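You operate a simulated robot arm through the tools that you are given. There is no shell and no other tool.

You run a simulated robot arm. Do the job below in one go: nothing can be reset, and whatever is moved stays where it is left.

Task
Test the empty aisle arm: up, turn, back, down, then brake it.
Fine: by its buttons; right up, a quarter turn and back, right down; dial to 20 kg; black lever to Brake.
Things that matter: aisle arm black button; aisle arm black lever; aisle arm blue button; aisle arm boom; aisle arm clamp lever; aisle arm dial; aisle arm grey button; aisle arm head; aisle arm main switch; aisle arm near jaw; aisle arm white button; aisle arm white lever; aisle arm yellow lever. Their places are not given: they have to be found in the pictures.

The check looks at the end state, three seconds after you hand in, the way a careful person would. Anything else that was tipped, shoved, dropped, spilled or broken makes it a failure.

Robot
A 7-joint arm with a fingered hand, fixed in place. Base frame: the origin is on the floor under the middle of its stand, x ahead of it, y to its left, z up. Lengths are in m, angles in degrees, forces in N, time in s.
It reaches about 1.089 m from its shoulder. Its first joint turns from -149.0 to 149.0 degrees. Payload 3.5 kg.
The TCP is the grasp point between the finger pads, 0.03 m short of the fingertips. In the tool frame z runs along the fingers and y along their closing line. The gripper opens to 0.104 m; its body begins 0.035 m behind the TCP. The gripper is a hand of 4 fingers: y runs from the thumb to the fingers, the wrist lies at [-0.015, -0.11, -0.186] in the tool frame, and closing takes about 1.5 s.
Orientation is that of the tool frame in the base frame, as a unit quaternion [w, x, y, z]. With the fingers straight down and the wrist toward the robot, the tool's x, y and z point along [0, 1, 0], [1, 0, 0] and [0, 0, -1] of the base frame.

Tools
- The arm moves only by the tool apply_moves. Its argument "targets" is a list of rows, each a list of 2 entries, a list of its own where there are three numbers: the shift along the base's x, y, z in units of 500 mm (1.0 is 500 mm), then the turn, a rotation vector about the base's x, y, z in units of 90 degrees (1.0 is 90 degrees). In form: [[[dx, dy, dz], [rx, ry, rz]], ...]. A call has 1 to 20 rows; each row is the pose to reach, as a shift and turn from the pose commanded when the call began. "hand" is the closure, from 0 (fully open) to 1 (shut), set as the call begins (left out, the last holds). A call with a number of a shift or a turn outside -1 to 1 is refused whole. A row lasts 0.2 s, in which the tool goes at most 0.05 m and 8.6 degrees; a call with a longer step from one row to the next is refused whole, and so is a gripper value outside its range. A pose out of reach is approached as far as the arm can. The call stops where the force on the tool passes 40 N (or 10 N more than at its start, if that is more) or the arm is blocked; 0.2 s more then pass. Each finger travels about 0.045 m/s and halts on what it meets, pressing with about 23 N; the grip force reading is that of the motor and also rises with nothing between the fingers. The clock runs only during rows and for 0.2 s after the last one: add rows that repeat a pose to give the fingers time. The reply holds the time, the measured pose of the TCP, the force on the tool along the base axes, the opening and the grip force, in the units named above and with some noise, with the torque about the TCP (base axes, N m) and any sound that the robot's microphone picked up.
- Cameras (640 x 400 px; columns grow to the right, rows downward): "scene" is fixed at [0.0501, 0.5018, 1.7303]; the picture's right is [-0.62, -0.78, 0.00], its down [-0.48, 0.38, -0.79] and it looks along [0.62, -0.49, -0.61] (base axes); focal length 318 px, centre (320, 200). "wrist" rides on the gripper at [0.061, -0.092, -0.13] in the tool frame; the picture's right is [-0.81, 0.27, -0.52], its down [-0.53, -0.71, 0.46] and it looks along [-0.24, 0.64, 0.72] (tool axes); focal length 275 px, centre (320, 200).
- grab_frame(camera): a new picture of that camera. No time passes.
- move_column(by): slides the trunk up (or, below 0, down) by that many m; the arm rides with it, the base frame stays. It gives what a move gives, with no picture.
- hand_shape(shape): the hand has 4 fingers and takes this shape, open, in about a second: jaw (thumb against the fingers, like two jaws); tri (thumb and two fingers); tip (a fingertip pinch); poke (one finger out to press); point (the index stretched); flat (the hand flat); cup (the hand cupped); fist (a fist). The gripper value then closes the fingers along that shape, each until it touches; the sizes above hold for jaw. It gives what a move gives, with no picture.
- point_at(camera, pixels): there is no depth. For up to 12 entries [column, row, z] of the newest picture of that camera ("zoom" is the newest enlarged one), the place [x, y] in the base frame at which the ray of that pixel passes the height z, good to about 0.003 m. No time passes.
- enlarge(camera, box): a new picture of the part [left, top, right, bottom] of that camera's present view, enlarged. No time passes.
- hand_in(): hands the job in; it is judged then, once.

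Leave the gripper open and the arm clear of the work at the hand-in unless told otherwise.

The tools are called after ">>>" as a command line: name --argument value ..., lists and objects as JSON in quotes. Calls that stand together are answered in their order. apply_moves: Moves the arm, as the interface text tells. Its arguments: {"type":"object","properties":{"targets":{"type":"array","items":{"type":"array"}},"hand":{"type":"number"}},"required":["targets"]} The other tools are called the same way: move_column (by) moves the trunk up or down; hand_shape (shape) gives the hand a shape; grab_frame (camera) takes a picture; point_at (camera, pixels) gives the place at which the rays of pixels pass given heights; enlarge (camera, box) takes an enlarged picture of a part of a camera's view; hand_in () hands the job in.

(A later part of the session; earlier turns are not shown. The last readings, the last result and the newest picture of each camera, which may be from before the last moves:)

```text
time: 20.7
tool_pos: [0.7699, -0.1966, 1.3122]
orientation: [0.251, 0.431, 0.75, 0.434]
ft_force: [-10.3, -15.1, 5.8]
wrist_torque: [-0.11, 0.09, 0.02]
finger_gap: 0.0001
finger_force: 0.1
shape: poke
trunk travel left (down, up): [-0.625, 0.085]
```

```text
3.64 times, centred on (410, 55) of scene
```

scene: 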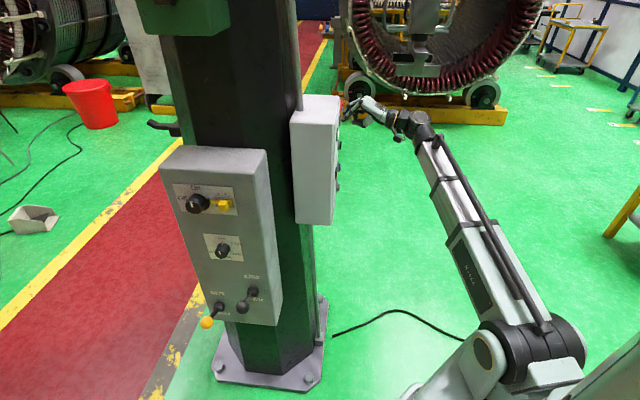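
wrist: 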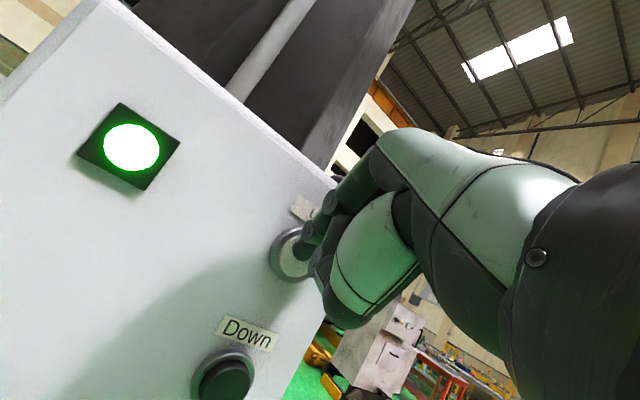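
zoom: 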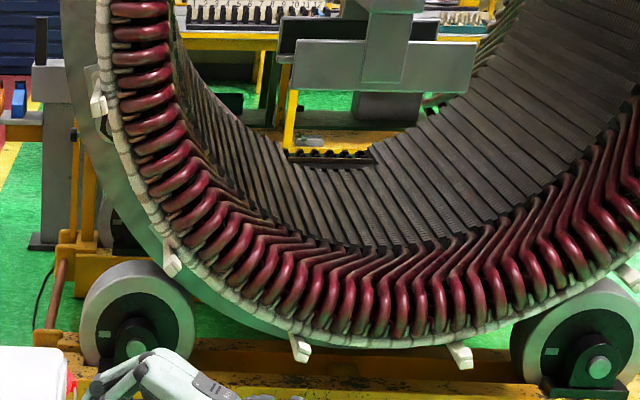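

No change in 2 s, so it's right up. I'll release, back off, and move down 0.18 m to in front of the blue Turn button.

>>> apply_moves --targets '[[[-0.03, -0.03, 0], [0, 0, 0]], [[-0.06505, -0.06505, 0], [0, 0, 0]], [[-0.06505, -0.06505, -0.072], [0, 0, 0]], [[-0.06505, -0.06505, -0.144], [0, 0, 0]], [[-0.06505, -0.06505, -0.216], [0, 0, 0]], [[-0.06505, -0.06505, -0.288], [0, 0, 0]], [[-0.06505, -0.06505, -0.36], [0, 0, 0]], [[-0.06505, -0.06505, -0.36], [0, 0, 0]]]'

>>> grab_frame --camera "wrist"

>>> grab_frame --camera "scene"

```text
time: 22.5
tool_pos: [0.7417, -0.2273, 1.1311]
orientation: [0.251, 0.431, 0.75, 0.433]
ft_force: [-0.5, -0.3, 0.3]
wrist_torque: [0.01, 0.03, 0.02]
finger_gap: 0.0
finger_force: 0.0
shape: poke
trunk travel left (down, up): [-0.625, 0.085]
```

```text
taken
```

wrist: 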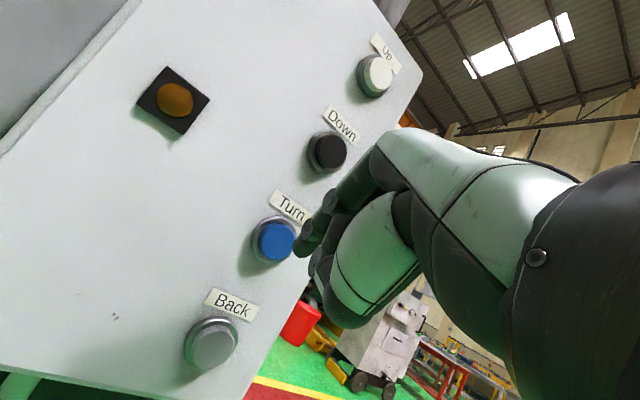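

```text
taken
```

scene: 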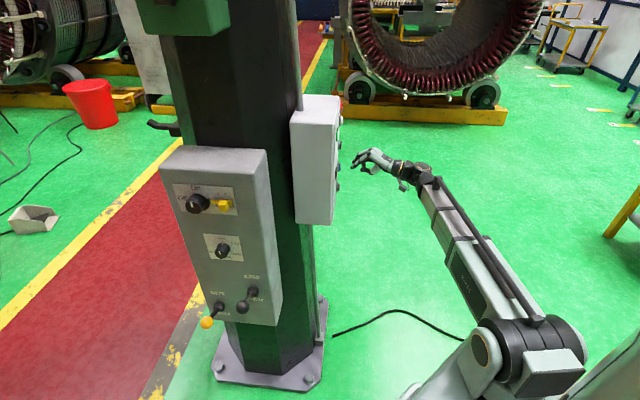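

Before pressing, I'll check where the head is now (top of scene picture).

>>> enlarge --camera "scene" --box '[330, 0, 490, 110]'

>>> point_at --camera "wrist" --pixels '[[277, 242, 1.11], [277, 242, 1.115], [277, 242, 1.12], [277, 242, 1.125], [212, 344, 1.02], [212, 344, 1.03]]'

```text
3.64 times, centred on (410, 55) of scene
```

zoom: 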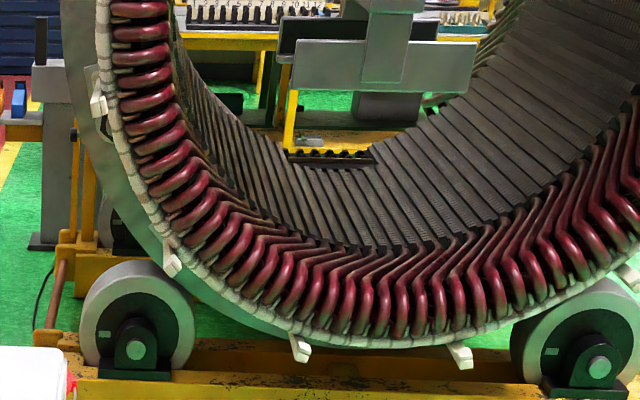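

```text
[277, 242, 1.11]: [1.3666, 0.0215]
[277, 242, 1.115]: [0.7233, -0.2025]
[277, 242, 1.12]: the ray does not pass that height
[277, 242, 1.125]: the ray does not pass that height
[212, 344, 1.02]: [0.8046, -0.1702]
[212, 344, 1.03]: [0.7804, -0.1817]
```

The head is steady at the top (plate bottom now ≈1.38 m). The blue button ray at the cap gives (0.787,−0.180,1.1145), and the fingertip is at (0.760,−0.207,1.116): aligned. I'll give Turn a short press to see direction and speed.

>>> apply_moves --targets '[[[0.02546, 0.02546, -0.002], [0, 0, 0]], [[0.04525, 0.04525, -0.002], [0, 0, 0]], [[0.0594, 0.0594, -0.002], [0, 0, 0]], [[0.06505, 0.06505, -0.002], [0, 0, 0]], [[0.06505, 0.06505, -0.002], [0, 0, 0]]]'

>>> enlarge --camera "scene" --box '[330, 0, 490, 110]'

>>> grab_frame --camera "wrist"

```text
time: 23.7
tool_pos: [0.7702, -0.1961, 1.131]
orientation: [0.252, 0.432, 0.75, 0.433]
ft_force: [-13.5, -12.1, 1.2]
wrist_torque: [-0.16, 0.18, 0.1]
finger_gap: 0.0
finger_force: 0.3
shape: poke
trunk travel left (down, up): [-0.625, 0.085]
heard: click
```

```text
3.64 times, centred on (410, 55) of scene
```

zoom: 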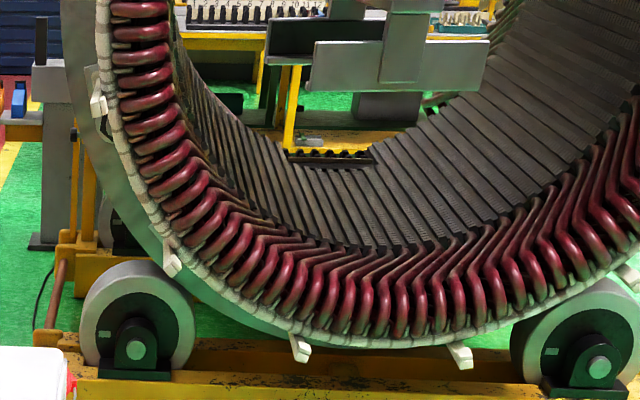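

```text
taken
```

wrist: 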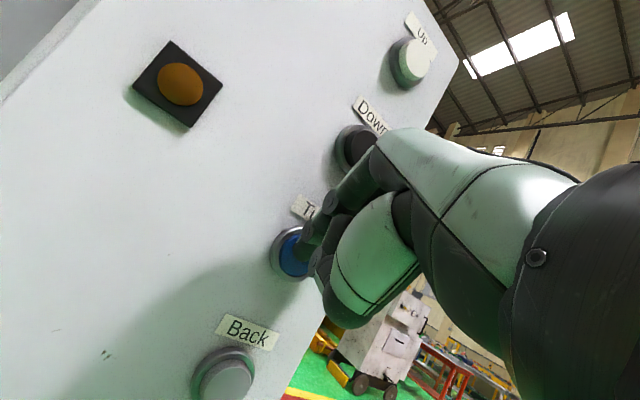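

Click; the head has shifted slightly to the right in the scene (plate from zoom x 288–470 to 310–490), so it swings clockwise as seen from above. I'll hold 1 s more and look again.

>>> apply_moves --targets '[[[0, 0, 0], [0, 0, 0]], [[0, 0, 0], [0, 0, 0]], [[0, 0, 0], [0, 0, 0]], [[0, 0, 0], [0, 0, 0]]]'

>>> grab_frame --camera "scene"

>>> enlarge --camera "scene" --box '[380, 0, 560, 110]'

```text
time: 24.7
tool_pos: [0.7712, -0.1957, 1.1306]
orientation: [0.251, 0.431, 0.75, 0.435]
ft_force: [-13.4, -15.3, 1.6]
wrist_torque: [-0.2, 0.16, 0.08]
finger_gap: 0.0001
finger_force: 0.1
shape: poke
trunk travel left (down, up): [-0.625, 0.085]
```

```text
taken
```

scene: 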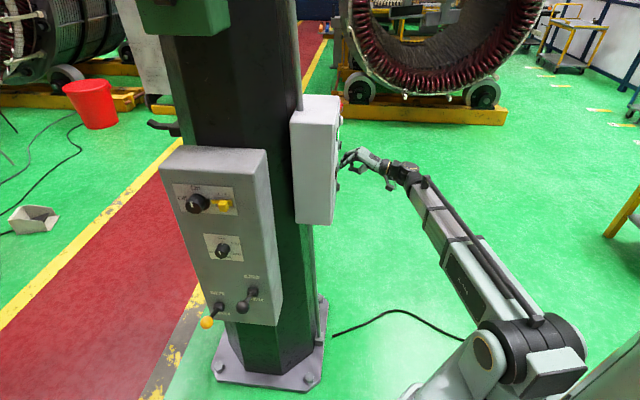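

```text
3.56 times, centred on (470, 55) of scene
```

zoom: 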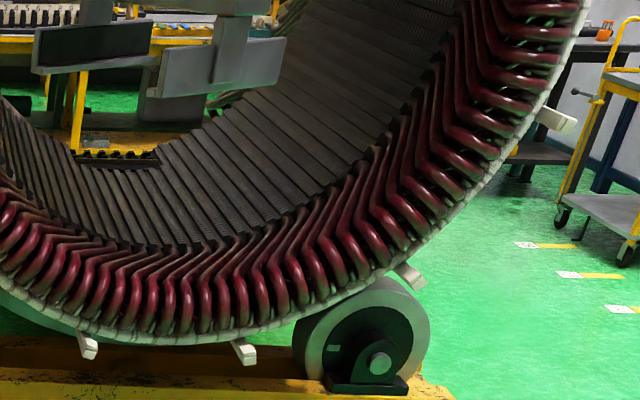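

Interesting: the two jaw plates have changed angle while their midpoint stayed put, so Turn rotates the head about its own vertical axis. I'll measure the plate's angle from its lower edge (z≈1.383) against the starting angle.

>>> point_at --camera "scene" --pixels '[[401.2, 25.3, 1.383], [451.2, 26.2, 1.383], [423.6, 26, 1.383], [459.6, 22.1, 1.383], [389.5, 19.9, 1.383], [423, 13, 1.383]]'

>>> enlarge --camera "scene" --box '[370, 0, 480, 50]'

```text
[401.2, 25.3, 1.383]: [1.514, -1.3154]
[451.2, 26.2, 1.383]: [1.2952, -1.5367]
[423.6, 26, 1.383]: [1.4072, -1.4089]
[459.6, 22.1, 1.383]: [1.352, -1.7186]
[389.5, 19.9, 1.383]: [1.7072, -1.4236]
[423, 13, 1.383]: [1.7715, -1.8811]
```

```text
5.82 times, centred on (425, 25) of scene
```

zoom: 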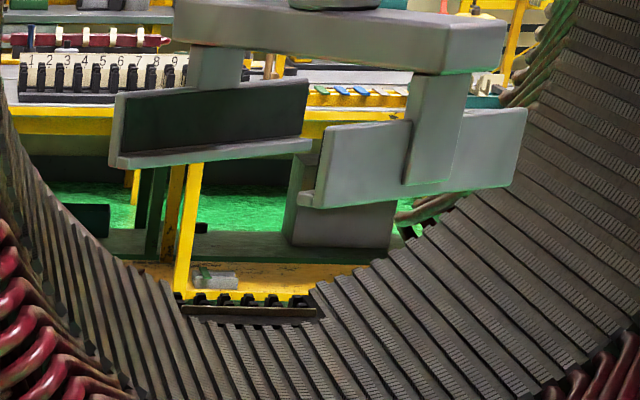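

The plate direction went from 225° to 260°: ~35° so far at about 25°/s. I'll hold 1.6 s more, then measure again.

>>> apply_moves --targets '[[[0, 0, 0], [0, 0, 0]], [[0, 0, 0], [0, 0, 0]], [[0, 0, 0], [0, 0, 0]], [[0, 0, 0], [0, 0, 0]], [[0, 0, 0], [0, 0, 0]], [[0, 0, 0], [0, 0, 0]], [[0, 0, 0], [0, 0, 0]]]'

>>> enlarge --camera "scene" --box '[370, 0, 480, 50]'

```text
time: 26.3
tool_pos: [0.7723, -0.1969, 1.1306]
orientation: [0.251, 0.432, 0.75, 0.434]
ft_force: [-12.0, -15.9, 2.5]
wrist_torque: [-0.18, 0.13, 0.03]
finger_gap: 0.0
finger_force: 0.0
shape: poke
trunk travel left (down, up): [-0.625, 0.085]
```

```text
5.82 times, centred on (425, 25) of scene
```

zoom: 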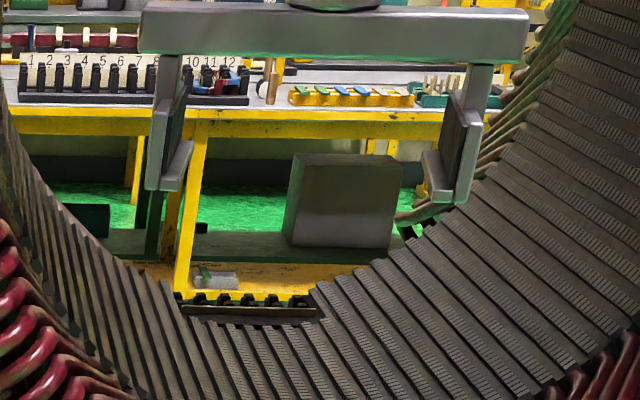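

>>> point_at --camera "zoom" --pixels '[[147, 188, 1.383], [470, 204, 1.383], [140, 55, 1.5], [526, 62, 1.5], [140, 55, 1.55], [526, 62, 1.55], [185, 150, 1.383], [162, 190, 1.383], [425, 160, 1.383], [455, 205, 1.383]]'

```text
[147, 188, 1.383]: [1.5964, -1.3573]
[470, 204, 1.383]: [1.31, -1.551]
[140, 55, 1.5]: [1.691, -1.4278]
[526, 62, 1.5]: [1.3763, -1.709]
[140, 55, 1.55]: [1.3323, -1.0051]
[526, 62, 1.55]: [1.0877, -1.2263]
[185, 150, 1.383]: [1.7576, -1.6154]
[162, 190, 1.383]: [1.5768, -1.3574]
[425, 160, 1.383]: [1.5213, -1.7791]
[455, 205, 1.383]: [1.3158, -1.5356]
```

The jaws have now turned roughly 80–87°. I'll hold a very short time more (0.4 s) and compare whether it still moves or has reached a stop.

>>> apply_moves --targets '[[[0, 0, 0], [0, 0, 0]]]'

>>> enlarge --camera "scene" --box '[370, 0, 480, 50]'

```text
time: 26.7
tool_pos: [0.7714, -0.1956, 1.1314]
orientation: [0.251, 0.431, 0.75, 0.435]
ft_force: [-12.8, -16.0, 2.3]
wrist_torque: [-0.17, 0.15, 0.0]
finger_gap: 0.0
finger_force: 0.2
shape: poke
trunk travel left (down, up): [-0.625, 0.085]
```

```text
5.82 times, centred on (425, 25) of scene
```

zoom: 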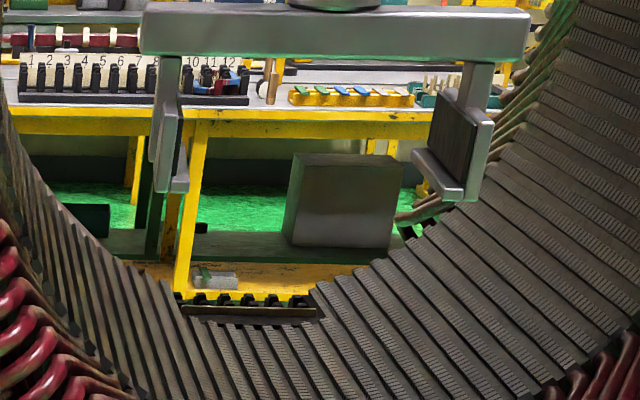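

It's still turning slowly past that view. I'll zoom in harder on the jaws to measure the angle precisely (the clock doesn't run while I look).

>>> enlarge --camera "scene" --box '[390, 0, 430, 28]'

>>> enlarge --camera "scene" --box '[430, 0, 470, 28]'

```text
14.29 times, centred on (410, 14) of scene
```

zoom: 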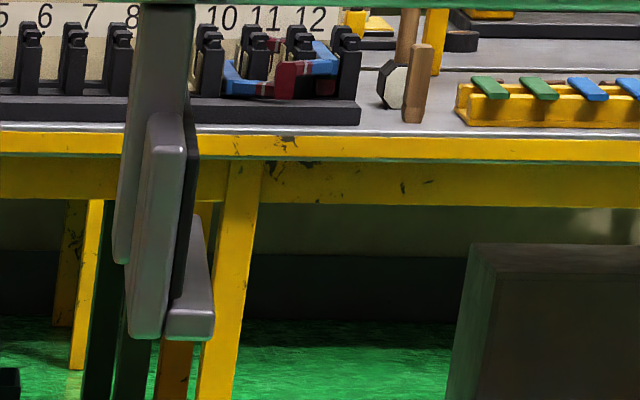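

```text
14.29 times, centred on (450, 14) of scene
```

zoom: 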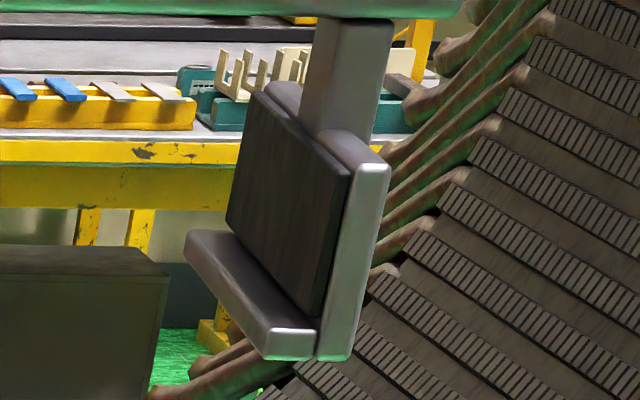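

>>> point_at --camera "scene" --pixels '[[452.1, 25.06, 1.383], [396.7, 23.59, 1.383], [440.5, 18, 1.383], [446.15, 25.1, 1.383], [402.5, 23.7, 1.383], [401.2, 25.3, 1.383], [451.2, 26.2, 1.383]]'

```text
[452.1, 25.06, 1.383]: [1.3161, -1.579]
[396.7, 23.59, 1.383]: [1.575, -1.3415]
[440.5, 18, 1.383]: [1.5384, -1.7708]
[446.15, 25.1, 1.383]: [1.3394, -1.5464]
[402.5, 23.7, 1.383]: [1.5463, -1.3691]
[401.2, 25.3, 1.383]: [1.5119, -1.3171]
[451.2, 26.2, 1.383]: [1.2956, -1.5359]
```

Now the turn is about 87° (bar direction 222.5° against 135.4° at start), and it moves ~20°/s; the release will add a couple of degrees. I'll release now.

>>> apply_moves --targets '[[[-0.04, -0.04, 0], [0, 0, 0]], [[-0.06505, -0.06505, 0], [0, 0, 0]]]'

>>> enlarge --camera "scene" --box '[390, 0, 430, 28]'

>>> enlarge --camera "scene" --box '[430, 0, 470, 28]'

>>> enlarge --camera "scene" --box '[370, 0, 480, 50]'

```text
time: 27.3
tool_pos: [0.74, -0.2246, 1.13]
orientation: [0.251, 0.43, 0.751, 0.434]
ft_force: [0.1, 0.2, -0.3]
wrist_torque: [0.02, 0.02, -0.02]
finger_gap: 0.0
finger_force: 0.0
shape: poke
trunk travel left (down, up): [-0.625, 0.085]
```

```text
14.29 times, centred on (410, 14) of scene
```

zoom: 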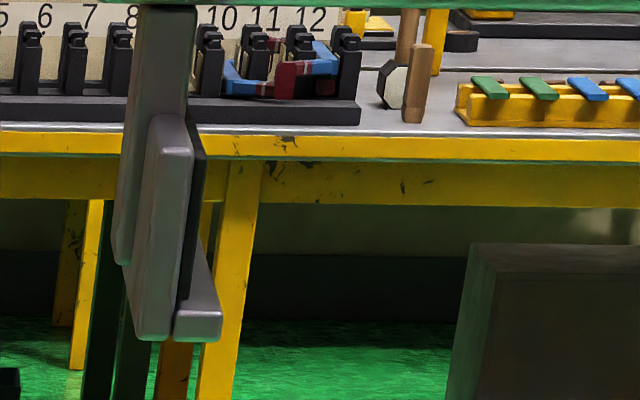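

```text
14.29 times, centred on (450, 14) of scene
```

zoom: 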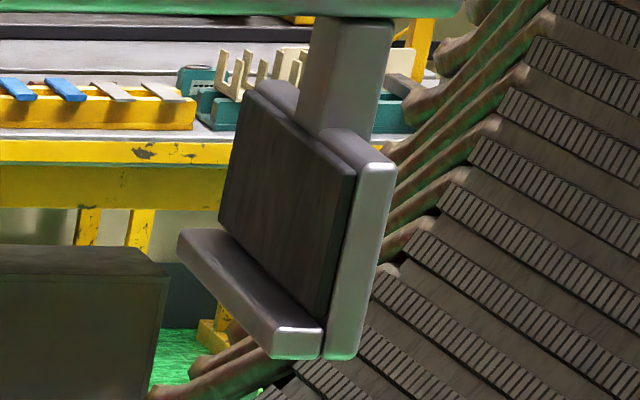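

```text
5.82 times, centred on (425, 25) of scene
```

zoom: 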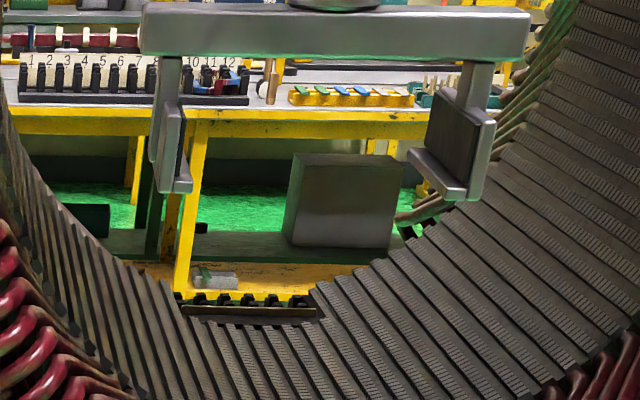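

>>> point_at --camera "scene" --pixels '[[452.45, 24.99, 1.383], [397.05, 23.66, 1.383], [446.64, 25.06, 1.383], [440.06, 17.64, 1.383], [403.07, 23.66, 1.383]]'

```text
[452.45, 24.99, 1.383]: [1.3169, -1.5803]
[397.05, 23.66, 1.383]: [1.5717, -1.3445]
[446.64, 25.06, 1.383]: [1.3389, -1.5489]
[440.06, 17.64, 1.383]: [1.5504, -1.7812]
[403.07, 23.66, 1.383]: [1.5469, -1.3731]
```

I'll zoom further on the cross-bar's lower edge to measure its slope exactly, to judge the quarter turn.

>>> enlarge --camera "scene" --box '[392, 0, 412, 6]'

>>> enlarge --camera "scene" --box '[444, 0, 464, 6]'

```text
16.00 times, centred on (402, 3) of scene
```

zoom: 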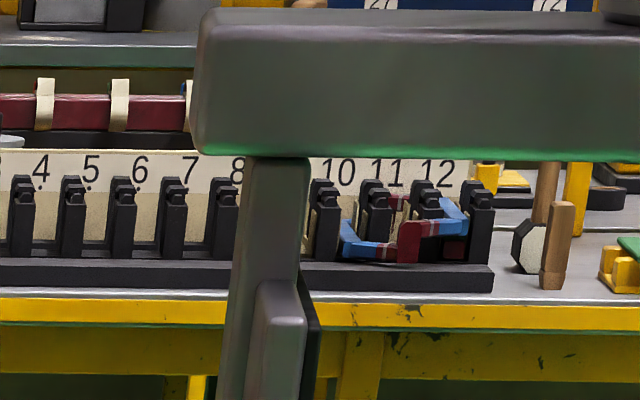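

```text
16.00 times, centred on (454, 3) of scene
```

zoom: 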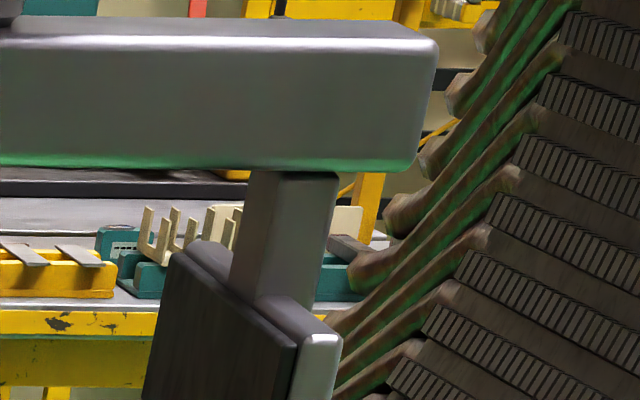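

Lower edge slope 0.0154 and top edge ≈0 average to a bar direction of ~225°, i.e. a turn of about 90°. Next I'll move down 0.088 m to the grey Back button.

>>> apply_moves --targets '[[[0, 0, -0.06], [0, 0, 0]], [[0, 0, -0.12], [0, 0, 0]], [[0, 0, -0.176], [0, 0, 0]], [[0, 0, -0.176], [0, 0, 0]]]'

>>> grab_frame --camera "wrist"

>>> enlarge --camera "scene" --box '[370, 0, 480, 50]'

>>> point_at --camera "wrist" --pixels '[[277, 242, 1.02], [277, 242, 1.025], [277, 242, 1.03]]'

```text
time: 28.3
tool_pos: [0.7416, -0.2263, 1.0428]
orientation: [0.251, 0.432, 0.75, 0.433]
ft_force: [-0.9, -0.3, -0.1]
wrist_torque: [0.0, 0.02, 0.01]
finger_gap: 0.0
finger_force: 0.1
shape: poke
trunk travel left (down, up): [-0.625, 0.085]
```

```text
taken
```

wrist: 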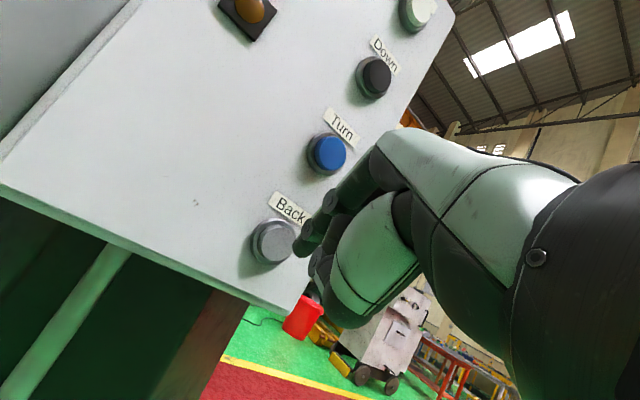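

```text
5.82 times, centred on (425, 25) of scene
```

zoom: 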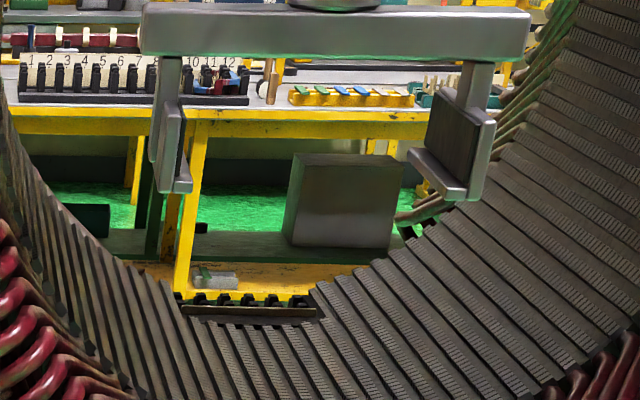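

```text
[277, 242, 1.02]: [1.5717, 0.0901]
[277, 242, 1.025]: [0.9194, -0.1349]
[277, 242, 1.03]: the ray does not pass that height
```

The grey Back button is aligned just as blue was. I'll press it and hold ~2.4 s, then check.

>>> apply_moves --targets '[[[0.02546, 0.02546, -0.001], [0, 0, 0]], [[0.04525, 0.04525, -0.001], [0, 0, 0]], [[0.0594, 0.0594, -0.001], [0, 0, 0]], [[0.06505, 0.06505, -0.001], [0, 0, 0]], [[0.06505, 0.06505, -0.001], [0, 0, 0]], [[0.06505, 0.06505, -0.001], [0, 0, 0]], [[0.06505, 0.06505, -0.001], [0, 0, 0]], [[0.06505, 0.06505, -0.001], [0, 0, 0]], [[0.06505, 0.06505, -0.001], [0, 0, 0]], [[0.06505, 0.06505, -0.001], [0, 0, 0]], [[0.06505, 0.06505, -0.001], [0, 0, 0]], [[0.06505, 0.06505, -0.001], [0, 0, 0]], [[0.06505, 0.06505, -0.001], [0, 0, 0]], [[0.06505, 0.06505, -0.001], [0, 0, 0]], [[0.06505, 0.06505, -0.001], [0, 0, 0]]]'

>>> enlarge --camera "scene" --box '[330, 0, 490, 110]'

```text
time: 31.5
tool_pos: [0.7713, -0.1956, 1.0427]
orientation: [0.252, 0.431, 0.75, 0.434]
ft_force: [-14.0, -18.0, 5.8]
wrist_torque: [-0.14, 0.14, 0.03]
finger_gap: 0.0
finger_force: 0.0
shape: poke
trunk travel left (down, up): [-0.625, 0.085]
heard: click
```

```text
3.64 times, centred on (410, 55) of scene
```

zoom: 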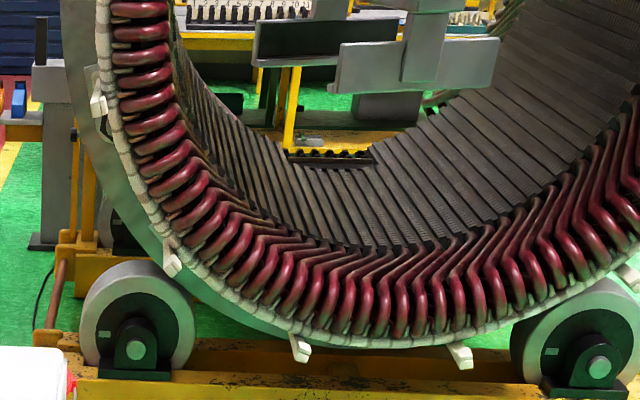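

Coming back (plate now at zoom x 335–497; start reference 288–472). I'll hold 0.4 s more.

>>> apply_moves --targets '[[[0, 0, 0], [0, 0, 0]]]'

>>> enlarge --camera "scene" --box '[330, 0, 490, 110]'

```text
time: 31.9
tool_pos: [0.7712, -0.1953, 1.0438]
orientation: [0.252, 0.431, 0.75, 0.435]
ft_force: [-12.9, -18.6, 5.3]
wrist_torque: [-0.1, 0.1, 0.03]
finger_gap: 0.0001
finger_force: 0.1
shape: poke
trunk travel left (down, up): [-0.625, 0.085]
```

```text
3.64 times, centred on (410, 55) of scene
```

zoom: 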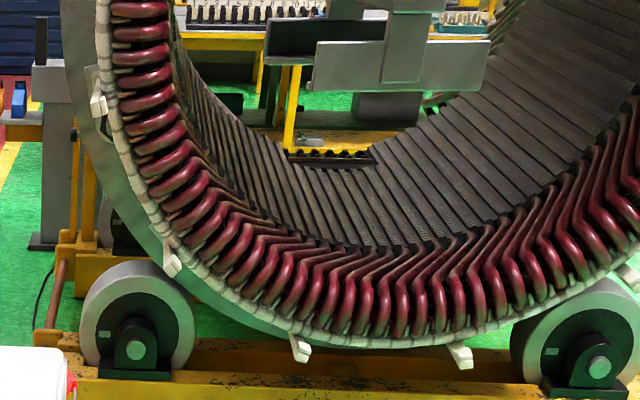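

About 24 zoom pixels (≈10°) to go at ~23 px per 0.4 s, so one more 0.4 s hold.

>>> apply_moves --targets '[[[0, 0, 0], [0, 0, 0]]]'

>>> enlarge --camera "scene" --box '[330, 0, 490, 110]'

```text
time: 32.3
tool_pos: [0.7718, -0.1948, 1.0429]
orientation: [0.252, 0.431, 0.75, 0.434]
ft_force: [-13.6, -18.0, 5.1]
wrist_torque: [-0.14, 0.1, 0.03]
finger_gap: 0.0
finger_force: 0.1
shape: poke
trunk travel left (down, up): [-0.625, 0.085]
```

```text
3.64 times, centred on (410, 55) of scene
```

zoom: 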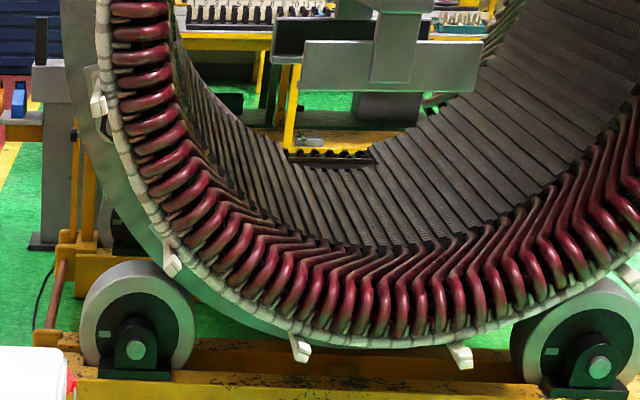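

It's slowing (left corner now ~300, right ~482; reference 288/472). One more short hold.

>>> apply_moves --targets '[[[0, 0, 0], [0, 0, 0]]]'

>>> enlarge --camera "scene" --box '[330, 0, 490, 110]'

```text
time: 32.7
tool_pos: [0.771, -0.1956, 1.0429]
orientation: [0.252, 0.431, 0.75, 0.435]
ft_force: [-12.2, -18.2, 5.0]
wrist_torque: [-0.16, 0.12, 0.0]
finger_gap: 0.0
finger_force: 0.1
shape: poke
trunk travel left (down, up): [-0.625, 0.085]
```

```text
3.64 times, centred on (410, 55) of scene
```

zoom: 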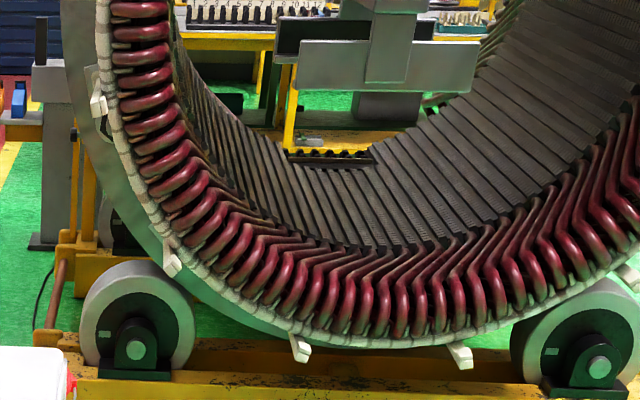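

It's easing toward the stop (left ~295, right ~476). I'll hold another ~1 s to let it come fully back.

>>> apply_moves --targets '[[[0, 0, 0], [0, 0, 0]], [[0, 0, 0], [0, 0, 0]], [[0, 0, 0], [0, 0, 0]], [[0, 0, 0], [0, 0, 0]], [[0, 0, 0], [0, 0, 0]]]'

>>> enlarge --camera "scene" --box '[330, 0, 490, 110]'

```text
time: 33.9
tool_pos: [0.7706, -0.1951, 1.0433]
orientation: [0.251, 0.431, 0.75, 0.435]
ft_force: [-11.9, -18.4, 5.9]
wrist_torque: [-0.15, 0.11, -0.01]
finger_gap: 0.0001
finger_force: 0.2
shape: poke
trunk travel left (down, up): [-0.625, 0.085]
```

```text
3.64 times, centred on (410, 55) of scene
```

zoom: 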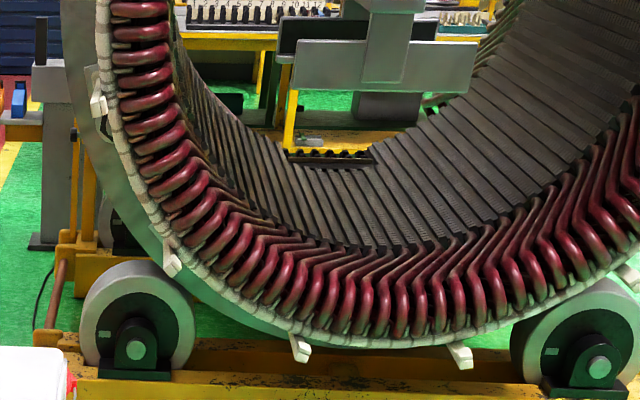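

The head matches its starting view again, and it eased into a stop at zero. I suspect Turn has a similar stop at the quarter turn and I let go at ~87–90°; to be certain I'll release Back and run Turn once more fully. First release and look.

>>> apply_moves --targets '[[[-0.04, -0.04, 0], [0, 0, 0]], [[-0.06505, -0.06505, 0.001], [0, 0, 0]], [[-0.06505, -0.06505, 0.06], [0, 0, 0]], [[-0.06505, -0.06505, 0.12], [0, 0, 0]], [[-0.06505, -0.06505, 0.176], [0, 0, 0]], [[-0.06505, -0.06505, 0.176], [0, 0, 0]]]'

>>> enlarge --camera "scene" --box '[370, 0, 480, 50]'

>>> grab_frame --camera "wrist"

```text
time: 35.3
tool_pos: [0.7397, -0.2261, 1.1301]
orientation: [0.251, 0.431, 0.75, 0.433]
ft_force: [-0.8, 0.3, -0.3]
wrist_torque: [0.0, 0.0, 0.01]
finger_gap: 0.0
finger_force: 0.1
shape: poke
trunk travel left (down, up): [-0.625, 0.085]
```

```text
5.82 times, centred on (425, 25) of scene
```

zoom: 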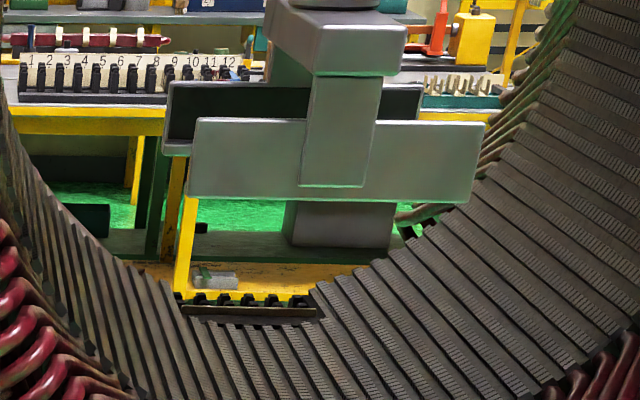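

```text
taken
```

wrist: 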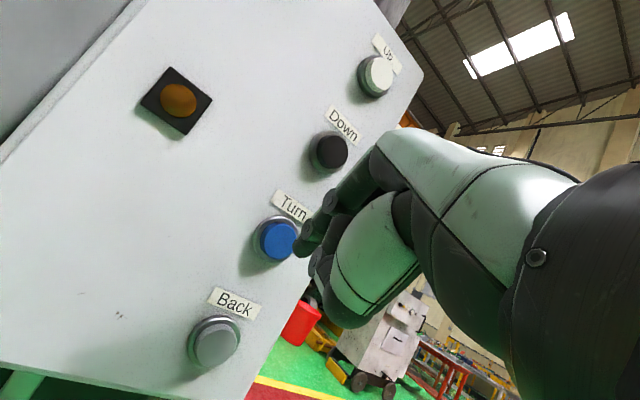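

Head is straight, hand in front of blue Turn again. I'll press and hold for the same total time as before (4.2 s call), then step on in short holds to find the stop.

>>> apply_moves --targets '[[[0.02546, 0.02546, -0.001], [0, 0, 0]], [[0.04525, 0.04525, -0.001], [0, 0, 0]], [[0.0594, 0.0594, -0.001], [0, 0, 0]], [[0.06505, 0.06505, -0.001], [0, 0, 0]], [[0.06505, 0.06505, -0.001], [0, 0, 0]], [[0.06505, 0.06505, -0.001], [0, 0, 0]], [[0.06505, 0.06505, -0.001], [0, 0, 0]], [[0.06505, 0.06505, -0.001], [0, 0, 0]], [[0.06505, 0.06505, -0.001], [0, 0, 0]], [[0.06505, 0.06505, -0.001], [0, 0, 0]], [[0.06505, 0.06505, -0.001], [0, 0, 0]], [[0.06505, 0.06505, -0.001], [0, 0, 0]], [[0.06505, 0.06505, -0.001], [0, 0, 0]], [[0.06505, 0.06505, -0.001], [0, 0, 0]], [[0.06505, 0.06505, -0.001], [0, 0, 0]], [[0.06505, 0.06505, -0.001], [0, 0, 0]], [[0.06505, 0.06505, -0.001], [0, 0, 0]], [[0.06505, 0.06505, -0.001], [0, 0, 0]], [[0.06505, 0.06505, -0.001], [0, 0, 0]]]'

>>> enlarge --camera "scene" --box '[370, 0, 480, 50]'

```text
time: 39.3
tool_pos: [0.7718, -0.1966, 1.1291]
orientation: [0.251, 0.431, 0.75, 0.434]
ft_force: [-13.6, -14.6, 2.2]
wrist_torque: [-0.19, 0.17, 0.04]
finger_gap: 0.0
finger_force: 0.0
shape: poke
trunk travel left (down, up): [-0.625, 0.085]
heard: click
```

```text
5.82 times, centred on (425, 25) of scene
```

zoom: 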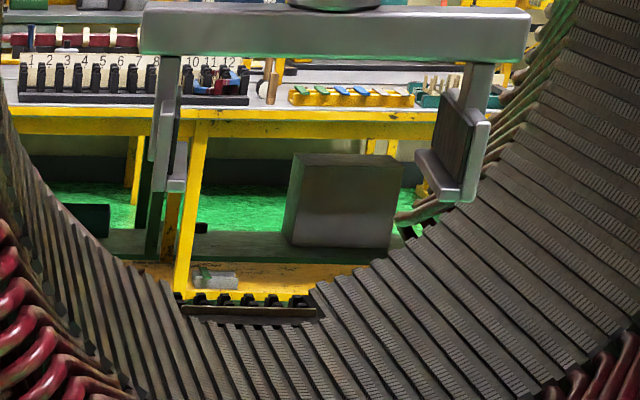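

>>> apply_moves --targets '[[[0, 0, 0], [0, 0, 0]]]'

>>> enlarge --camera "scene" --box '[370, 0, 480, 50]'

```text
time: 39.7
tool_pos: [0.7711, -0.196, 1.13]
orientation: [0.251, 0.431, 0.75, 0.434]
ft_force: [-13.1, -14.3, 1.9]
wrist_torque: [-0.15, 0.2, 0.08]
finger_gap: 0.0002
finger_force: 0.0
shape: poke
trunk travel left (down, up): [-0.625, 0.085]
```

```text
5.82 times, centred on (425, 25) of scene
```

zoom: 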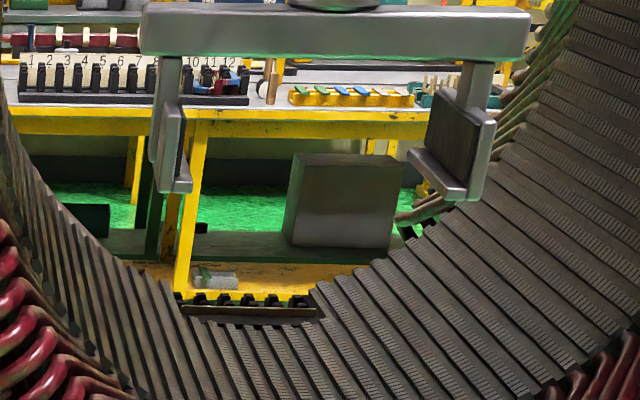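

>>> apply_moves --targets '[[[0, 0, 0], [0, 0, 0]], [[0, 0, 0], [0, 0, 0]]]'

>>> enlarge --camera "scene" --box '[370, 0, 480, 50]'

>>> enlarge --camera "scene" --box '[430, 0, 470, 28]'

```text
time: 40.3
tool_pos: [0.7709, -0.1956, 1.1295]
orientation: [0.251, 0.431, 0.751, 0.433]
ft_force: [-13.9, -14.5, 1.8]
wrist_torque: [-0.15, 0.15, 0.08]
finger_gap: 0.0
finger_force: 0.0
shape: poke
trunk travel left (down, up): [-0.625, 0.085]
```

```text
5.82 times, centred on (425, 25) of scene
```

zoom: 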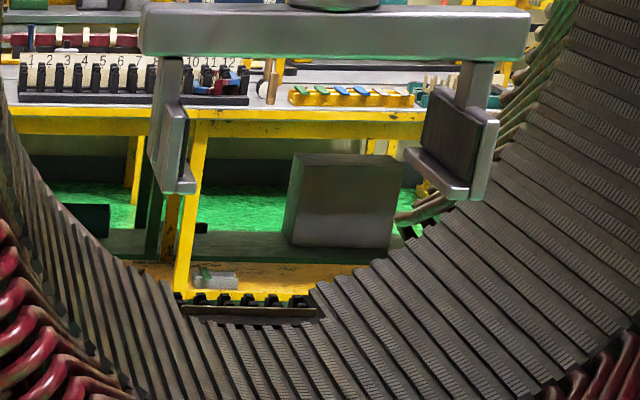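

```text
14.29 times, centred on (450, 14) of scene
```

zoom: 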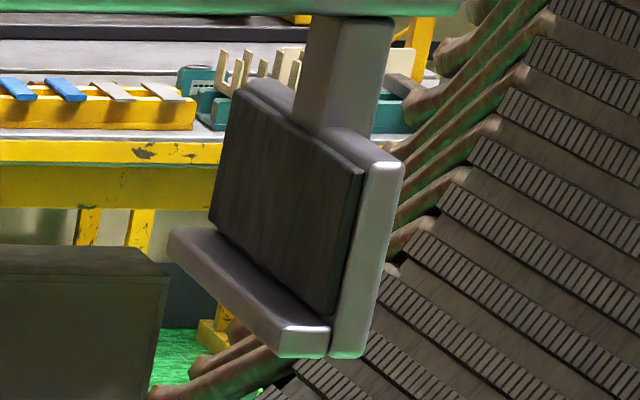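

It's easing to a stop at the quarter turn. I'll hold 1.2 s more to let it settle.

>>> apply_moves --targets '[[[0, 0, 0], [0, 0, 0]], [[0, 0, 0], [0, 0, 0]], [[0, 0, 0], [0, 0, 0]], [[0, 0, 0], [0, 0, 0]], [[0, 0, 0], [0, 0, 0]]]'

>>> enlarge --camera "scene" --box '[430, 0, 470, 28]'

```text
time: 41.5
tool_pos: [0.7713, -0.1954, 1.1303]
orientation: [0.252, 0.431, 0.75, 0.434]
ft_force: [-13.4, -14.1, 1.8]
wrist_torque: [-0.14, 0.17, 0.08]
finger_gap: 0.0001
finger_force: 0.0
shape: poke
trunk travel left (down, up): [-0.625, 0.085]
```

```text
14.29 times, centred on (450, 14) of scene
```

zoom: 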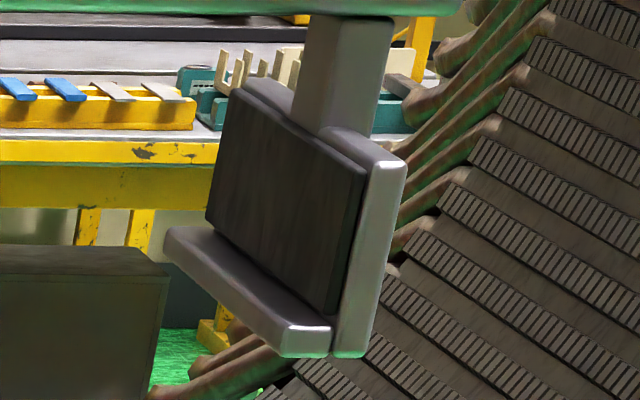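

It has settled at the quarter-turn stop. Now release, move to grey Back, and press and hold it.

>>> apply_moves --targets '[[[-0.04, -0.04, 0], [0, 0, 0]], [[-0.06505, -0.06505, 0], [0, 0, 0]], [[-0.06505, -0.06505, -0.06], [0, 0, 0]], [[-0.06505, -0.06505, -0.12], [0, 0, 0]], [[-0.06505, -0.06505, -0.176], [0, 0, 0]], [[-0.06505, -0.06505, -0.176], [0, 0, 0]], [[-0.0396, -0.0396, -0.176], [0, 0, 0]], [[-0.0198, -0.0198, -0.176], [0, 0, 0]], [[-0.0057, -0.0057, -0.176], [0, 0, 0]], [[0, 0, -0.176], [0, 0, 0]], [[0, 0, -0.176], [0, 0, 0]], [[0, 0, -0.176], [0, 0, 0]], [[0, 0, -0.176], [0, 0, 0]], [[0, 0, -0.176], [0, 0, 0]], [[0, 0, -0.176], [0, 0, 0]], [[0, 0, -0.176], [0, 0, 0]], [[0, 0, -0.176], [0, 0, 0]], [[0, 0, -0.176], [0, 0, 0]], [[0, 0, -0.176], [0, 0, 0]], [[0, 0, -0.176], [0, 0, 0]]]'

>>> enlarge --camera "scene" --box '[370, 0, 480, 50]'

```text
time: 45.7
tool_pos: [0.7715, -0.1954, 1.0429]
orientation: [0.253, 0.432, 0.749, 0.434]
ft_force: [-15.7, -15.1, 1.8]
wrist_torque: [-0.19, 0.17, 0.11]
finger_gap: 0.0
finger_force: 0.0
shape: poke
trunk travel left (down, up): [-0.625, 0.085]
heard: click
```

```text
5.82 times, centred on (425, 25) of scene
```

zoom: 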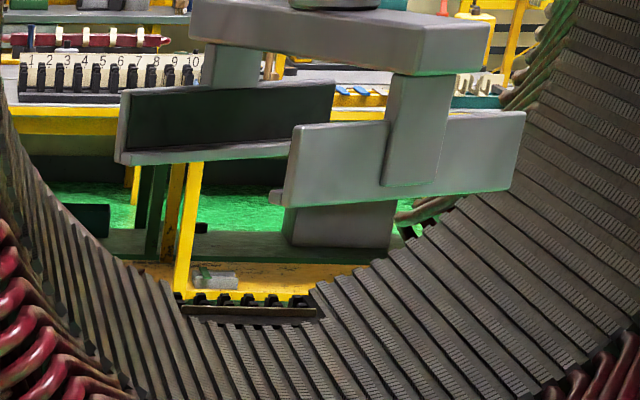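

It's coming back (about 28° left). I'll hold 3.2 s more so that it settles on its zero stop.

>>> apply_moves --targets '[[[0, 0, 0], [0, 0, 0]], [[0, 0, 0], [0, 0, 0]], [[0, 0, 0], [0, 0, 0]], [[0, 0, 0], [0, 0, 0]], [[0, 0, 0], [0, 0, 0]], [[0, 0, 0], [0, 0, 0]], [[0, 0, 0], [0, 0, 0]], [[0, 0, 0], [0, 0, 0]], [[0, 0, 0], [0, 0, 0]], [[0, 0, 0], [0, 0, 0]], [[0, 0, 0], [0, 0, 0]], [[0, 0, 0], [0, 0, 0]], [[0, 0, 0], [0, 0, 0]], [[0, 0, 0], [0, 0, 0]], [[0, 0, 0], [0, 0, 0]]]'

>>> enlarge --camera "scene" --box '[370, 0, 480, 50]'

```text
time: 48.9
tool_pos: [0.7726, -0.1951, 1.0428]
orientation: [0.251, 0.431, 0.75, 0.434]
ft_force: [-14.7, -16.8, 2.6]
wrist_torque: [-0.19, 0.21, 0.04]
finger_gap: 0.0
finger_force: 0.0
shape: poke
trunk travel left (down, up): [-0.625, 0.085]
```

```text
5.82 times, centred on (425, 25) of scene
```

zoom: 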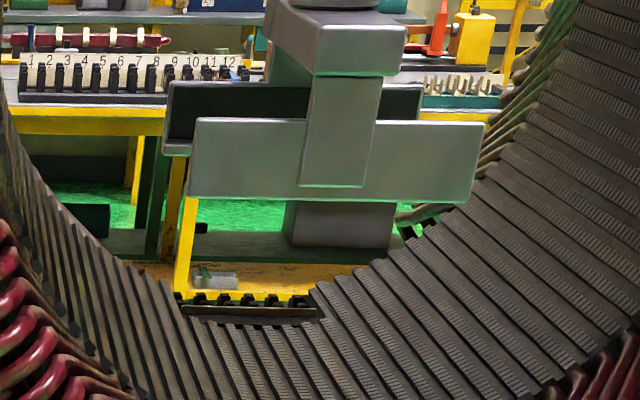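

Back at zero, same view as before. I'll release and go up 0.18 m to the black Down button.

>>> apply_moves --targets '[[[-0.04, -0.04, 0], [0, 0, 0]], [[-0.06505, -0.06505, 0], [0, 0, 0]], [[-0.06505, -0.06505, 0.072], [0, 0, 0]], [[-0.06505, -0.06505, 0.144], [0, 0, 0]], [[-0.06505, -0.06505, 0.216], [0, 0, 0]], [[-0.06505, -0.06505, 0.288], [0, 0, 0]], [[-0.06505, -0.06505, 0.36], [0, 0, 0]], [[-0.06505, -0.06505, 0.36], [0, 0, 0]]]'

>>> grab_frame --camera "wrist"

>>> enlarge --camera "scene" --box '[370, 0, 480, 50]'

```text
time: 50.7
tool_pos: [0.741, -0.2284, 1.2229]
orientation: [0.251, 0.431, 0.751, 0.433]
ft_force: [0.7, -0.1, 0.1]
wrist_torque: [0.01, 0.02, 0.0]
finger_gap: 0.0
finger_force: 0.1
shape: poke
trunk travel left (down, up): [-0.625, 0.085]
```

```text
taken
```

wrist: 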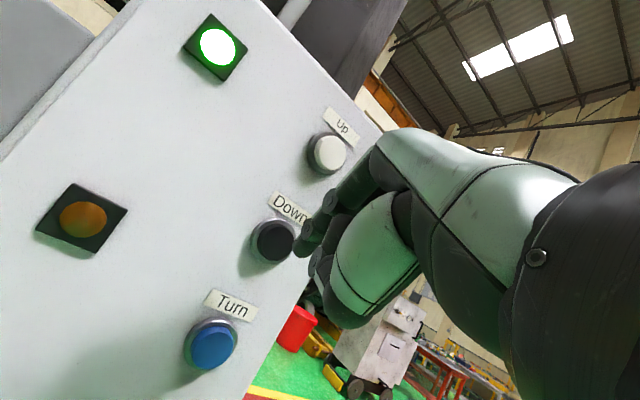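

```text
5.82 times, centred on (425, 25) of scene
```

zoom: 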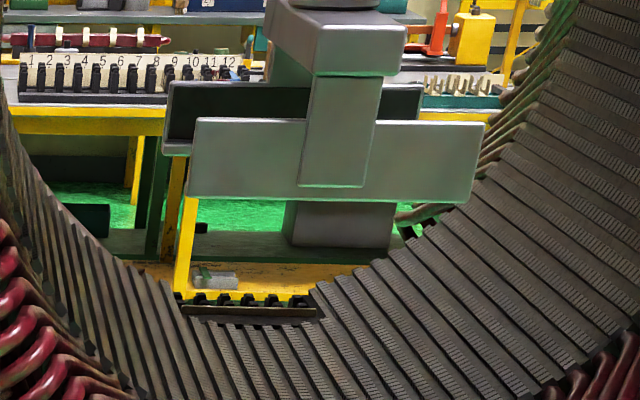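

Black Down is at (276,240), aligned like the others. I'll press and hold it about 3 s and watch the head come down.

>>> apply_moves --targets '[[[0.02546, 0.02546, -0.001], [0, 0, 0]], [[0.04525, 0.04525, -0.001], [0, 0, 0]], [[0.0594, 0.0594, -0.001], [0, 0, 0]], [[0.06505, 0.06505, -0.001], [0, 0, 0]], [[0.06505, 0.06505, -0.001], [0, 0, 0]], [[0.06505, 0.06505, -0.001], [0, 0, 0]], [[0.06505, 0.06505, -0.001], [0, 0, 0]], [[0.06505, 0.06505, -0.001], [0, 0, 0]], [[0.06505, 0.06505, -0.001], [0, 0, 0]], [[0.06505, 0.06505, -0.001], [0, 0, 0]], [[0.06505, 0.06505, -0.001], [0, 0, 0]], [[0.06505, 0.06505, -0.001], [0, 0, 0]], [[0.06505, 0.06505, -0.001], [0, 0, 0]], [[0.06505, 0.06505, -0.001], [0, 0, 0]], [[0.06505, 0.06505, -0.001], [0, 0, 0]], [[0.06505, 0.06505, -0.001], [0, 0, 0]]]'

>>> enlarge --camera "scene" --box '[330, 0, 490, 110]'

```text
time: 54.1
tool_pos: [0.7713, -0.1957, 1.2222]
orientation: [0.252, 0.431, 0.75, 0.434]
ft_force: [-10.9, -15.2, 3.5]
wrist_torque: [-0.19, 0.16, -0.01]
finger_gap: 0.0
finger_force: 0.1
shape: poke
trunk travel left (down, up): [-0.625, 0.085]
heard: click
```

```text
3.64 times, centred on (410, 55) of scene
```

zoom: 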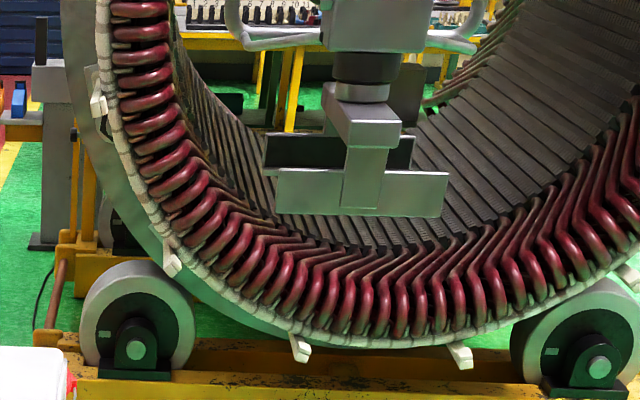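

Descending (plate's lower edge at zoom row ~215). I'll hold 4 s more.

>>> apply_moves --targets '[[[0, 0, 0], [0, 0, 0]], [[0, 0, 0], [0, 0, 0]], [[0, 0, 0], [0, 0, 0]], [[0, 0, 0], [0, 0, 0]], [[0, 0, 0], [0, 0, 0]], [[0, 0, 0], [0, 0, 0]], [[0, 0, 0], [0, 0, 0]], [[0, 0, 0], [0, 0, 0]], [[0, 0, 0], [0, 0, 0]], [[0, 0, 0], [0, 0, 0]]]'

>>> enlarge --camera "scene" --box '[330, 0, 490, 110]'

```text
time: 56.3
tool_pos: [0.77, -0.1965, 1.2227]
orientation: [0.251, 0.431, 0.75, 0.434]
ft_force: [-10.6, -15.4, 3.4]
wrist_torque: [-0.17, 0.11, 0.03]
finger_gap: 0.0001
finger_force: 0.0
shape: poke
trunk travel left (down, up): [-0.625, 0.085]
```

```text
3.64 times, centred on (410, 55) of scene
```

zoom: 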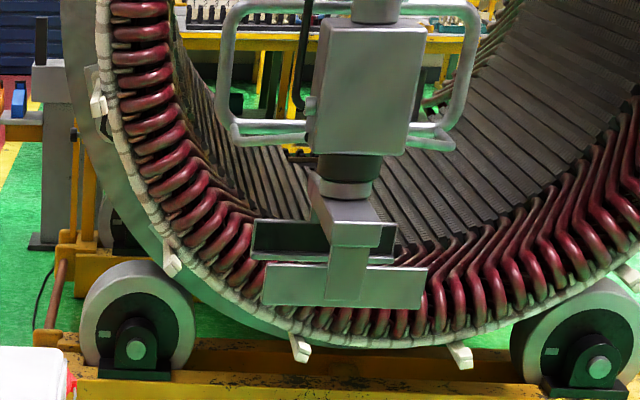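

Nearly at the starting height (lower edge zoom ~303 vs 307 at the start). I'll hold 2 s more to reach the bottom stop.

>>> apply_moves --targets '[[[0, 0, 0], [0, 0, 0]], [[0, 0, 0], [0, 0, 0]], [[0, 0, 0], [0, 0, 0]], [[0, 0, 0], [0, 0, 0]], [[0, 0, 0], [0, 0, 0]], [[0, 0, 0], [0, 0, 0]], [[0, 0, 0], [0, 0, 0]], [[0, 0, 0], [0, 0, 0]], [[0, 0, 0], [0, 0, 0]], [[0, 0, 0], [0, 0, 0]]]'

>>> enlarge --camera "scene" --box '[330, 0, 490, 110]'

```text
time: 58.5
tool_pos: [0.7705, -0.1973, 1.2227]
orientation: [0.251, 0.431, 0.75, 0.434]
ft_force: [-11.7, -16.0, 3.5]
wrist_torque: [-0.17, 0.13, 0.03]
finger_gap: 0.0001
finger_force: 0.1
shape: poke
trunk travel left (down, up): [-0.625, 0.085]
```

```text
3.64 times, centred on (410, 55) of scene
```

zoom: 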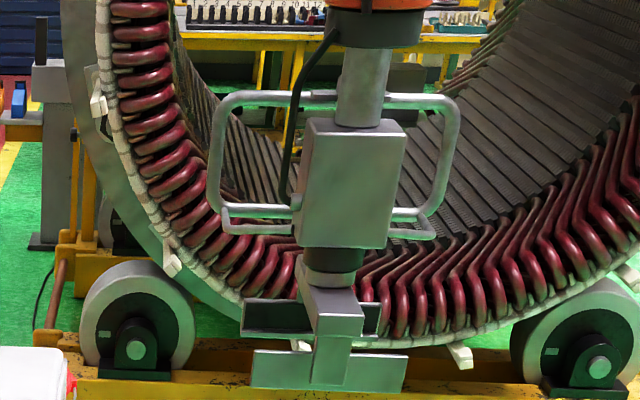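

It's going below the starting height. Before continuing, I'll check what lies below/behind the head: the yellow stator beam's floor position compared with the head.

>>> point_at --camera "scene" --pixels '[[350, 119, 0.0], [430, 122, 0.0], [505, 125, 0.0], [430, 103, 0.2], [375, 107, 0.75], [420, 107, 0.75]]'

>>> grab_frame --camera "scene"

```text
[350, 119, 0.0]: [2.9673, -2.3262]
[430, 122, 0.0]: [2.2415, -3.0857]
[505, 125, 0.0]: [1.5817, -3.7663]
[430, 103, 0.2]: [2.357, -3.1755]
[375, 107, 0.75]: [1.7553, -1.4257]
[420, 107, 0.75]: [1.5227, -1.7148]
```

```text
taken
```

scene: 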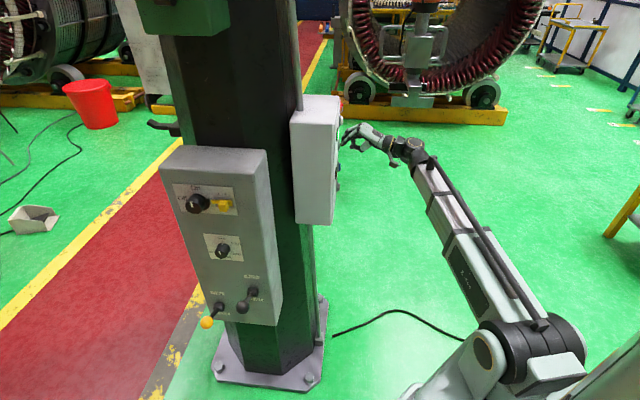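

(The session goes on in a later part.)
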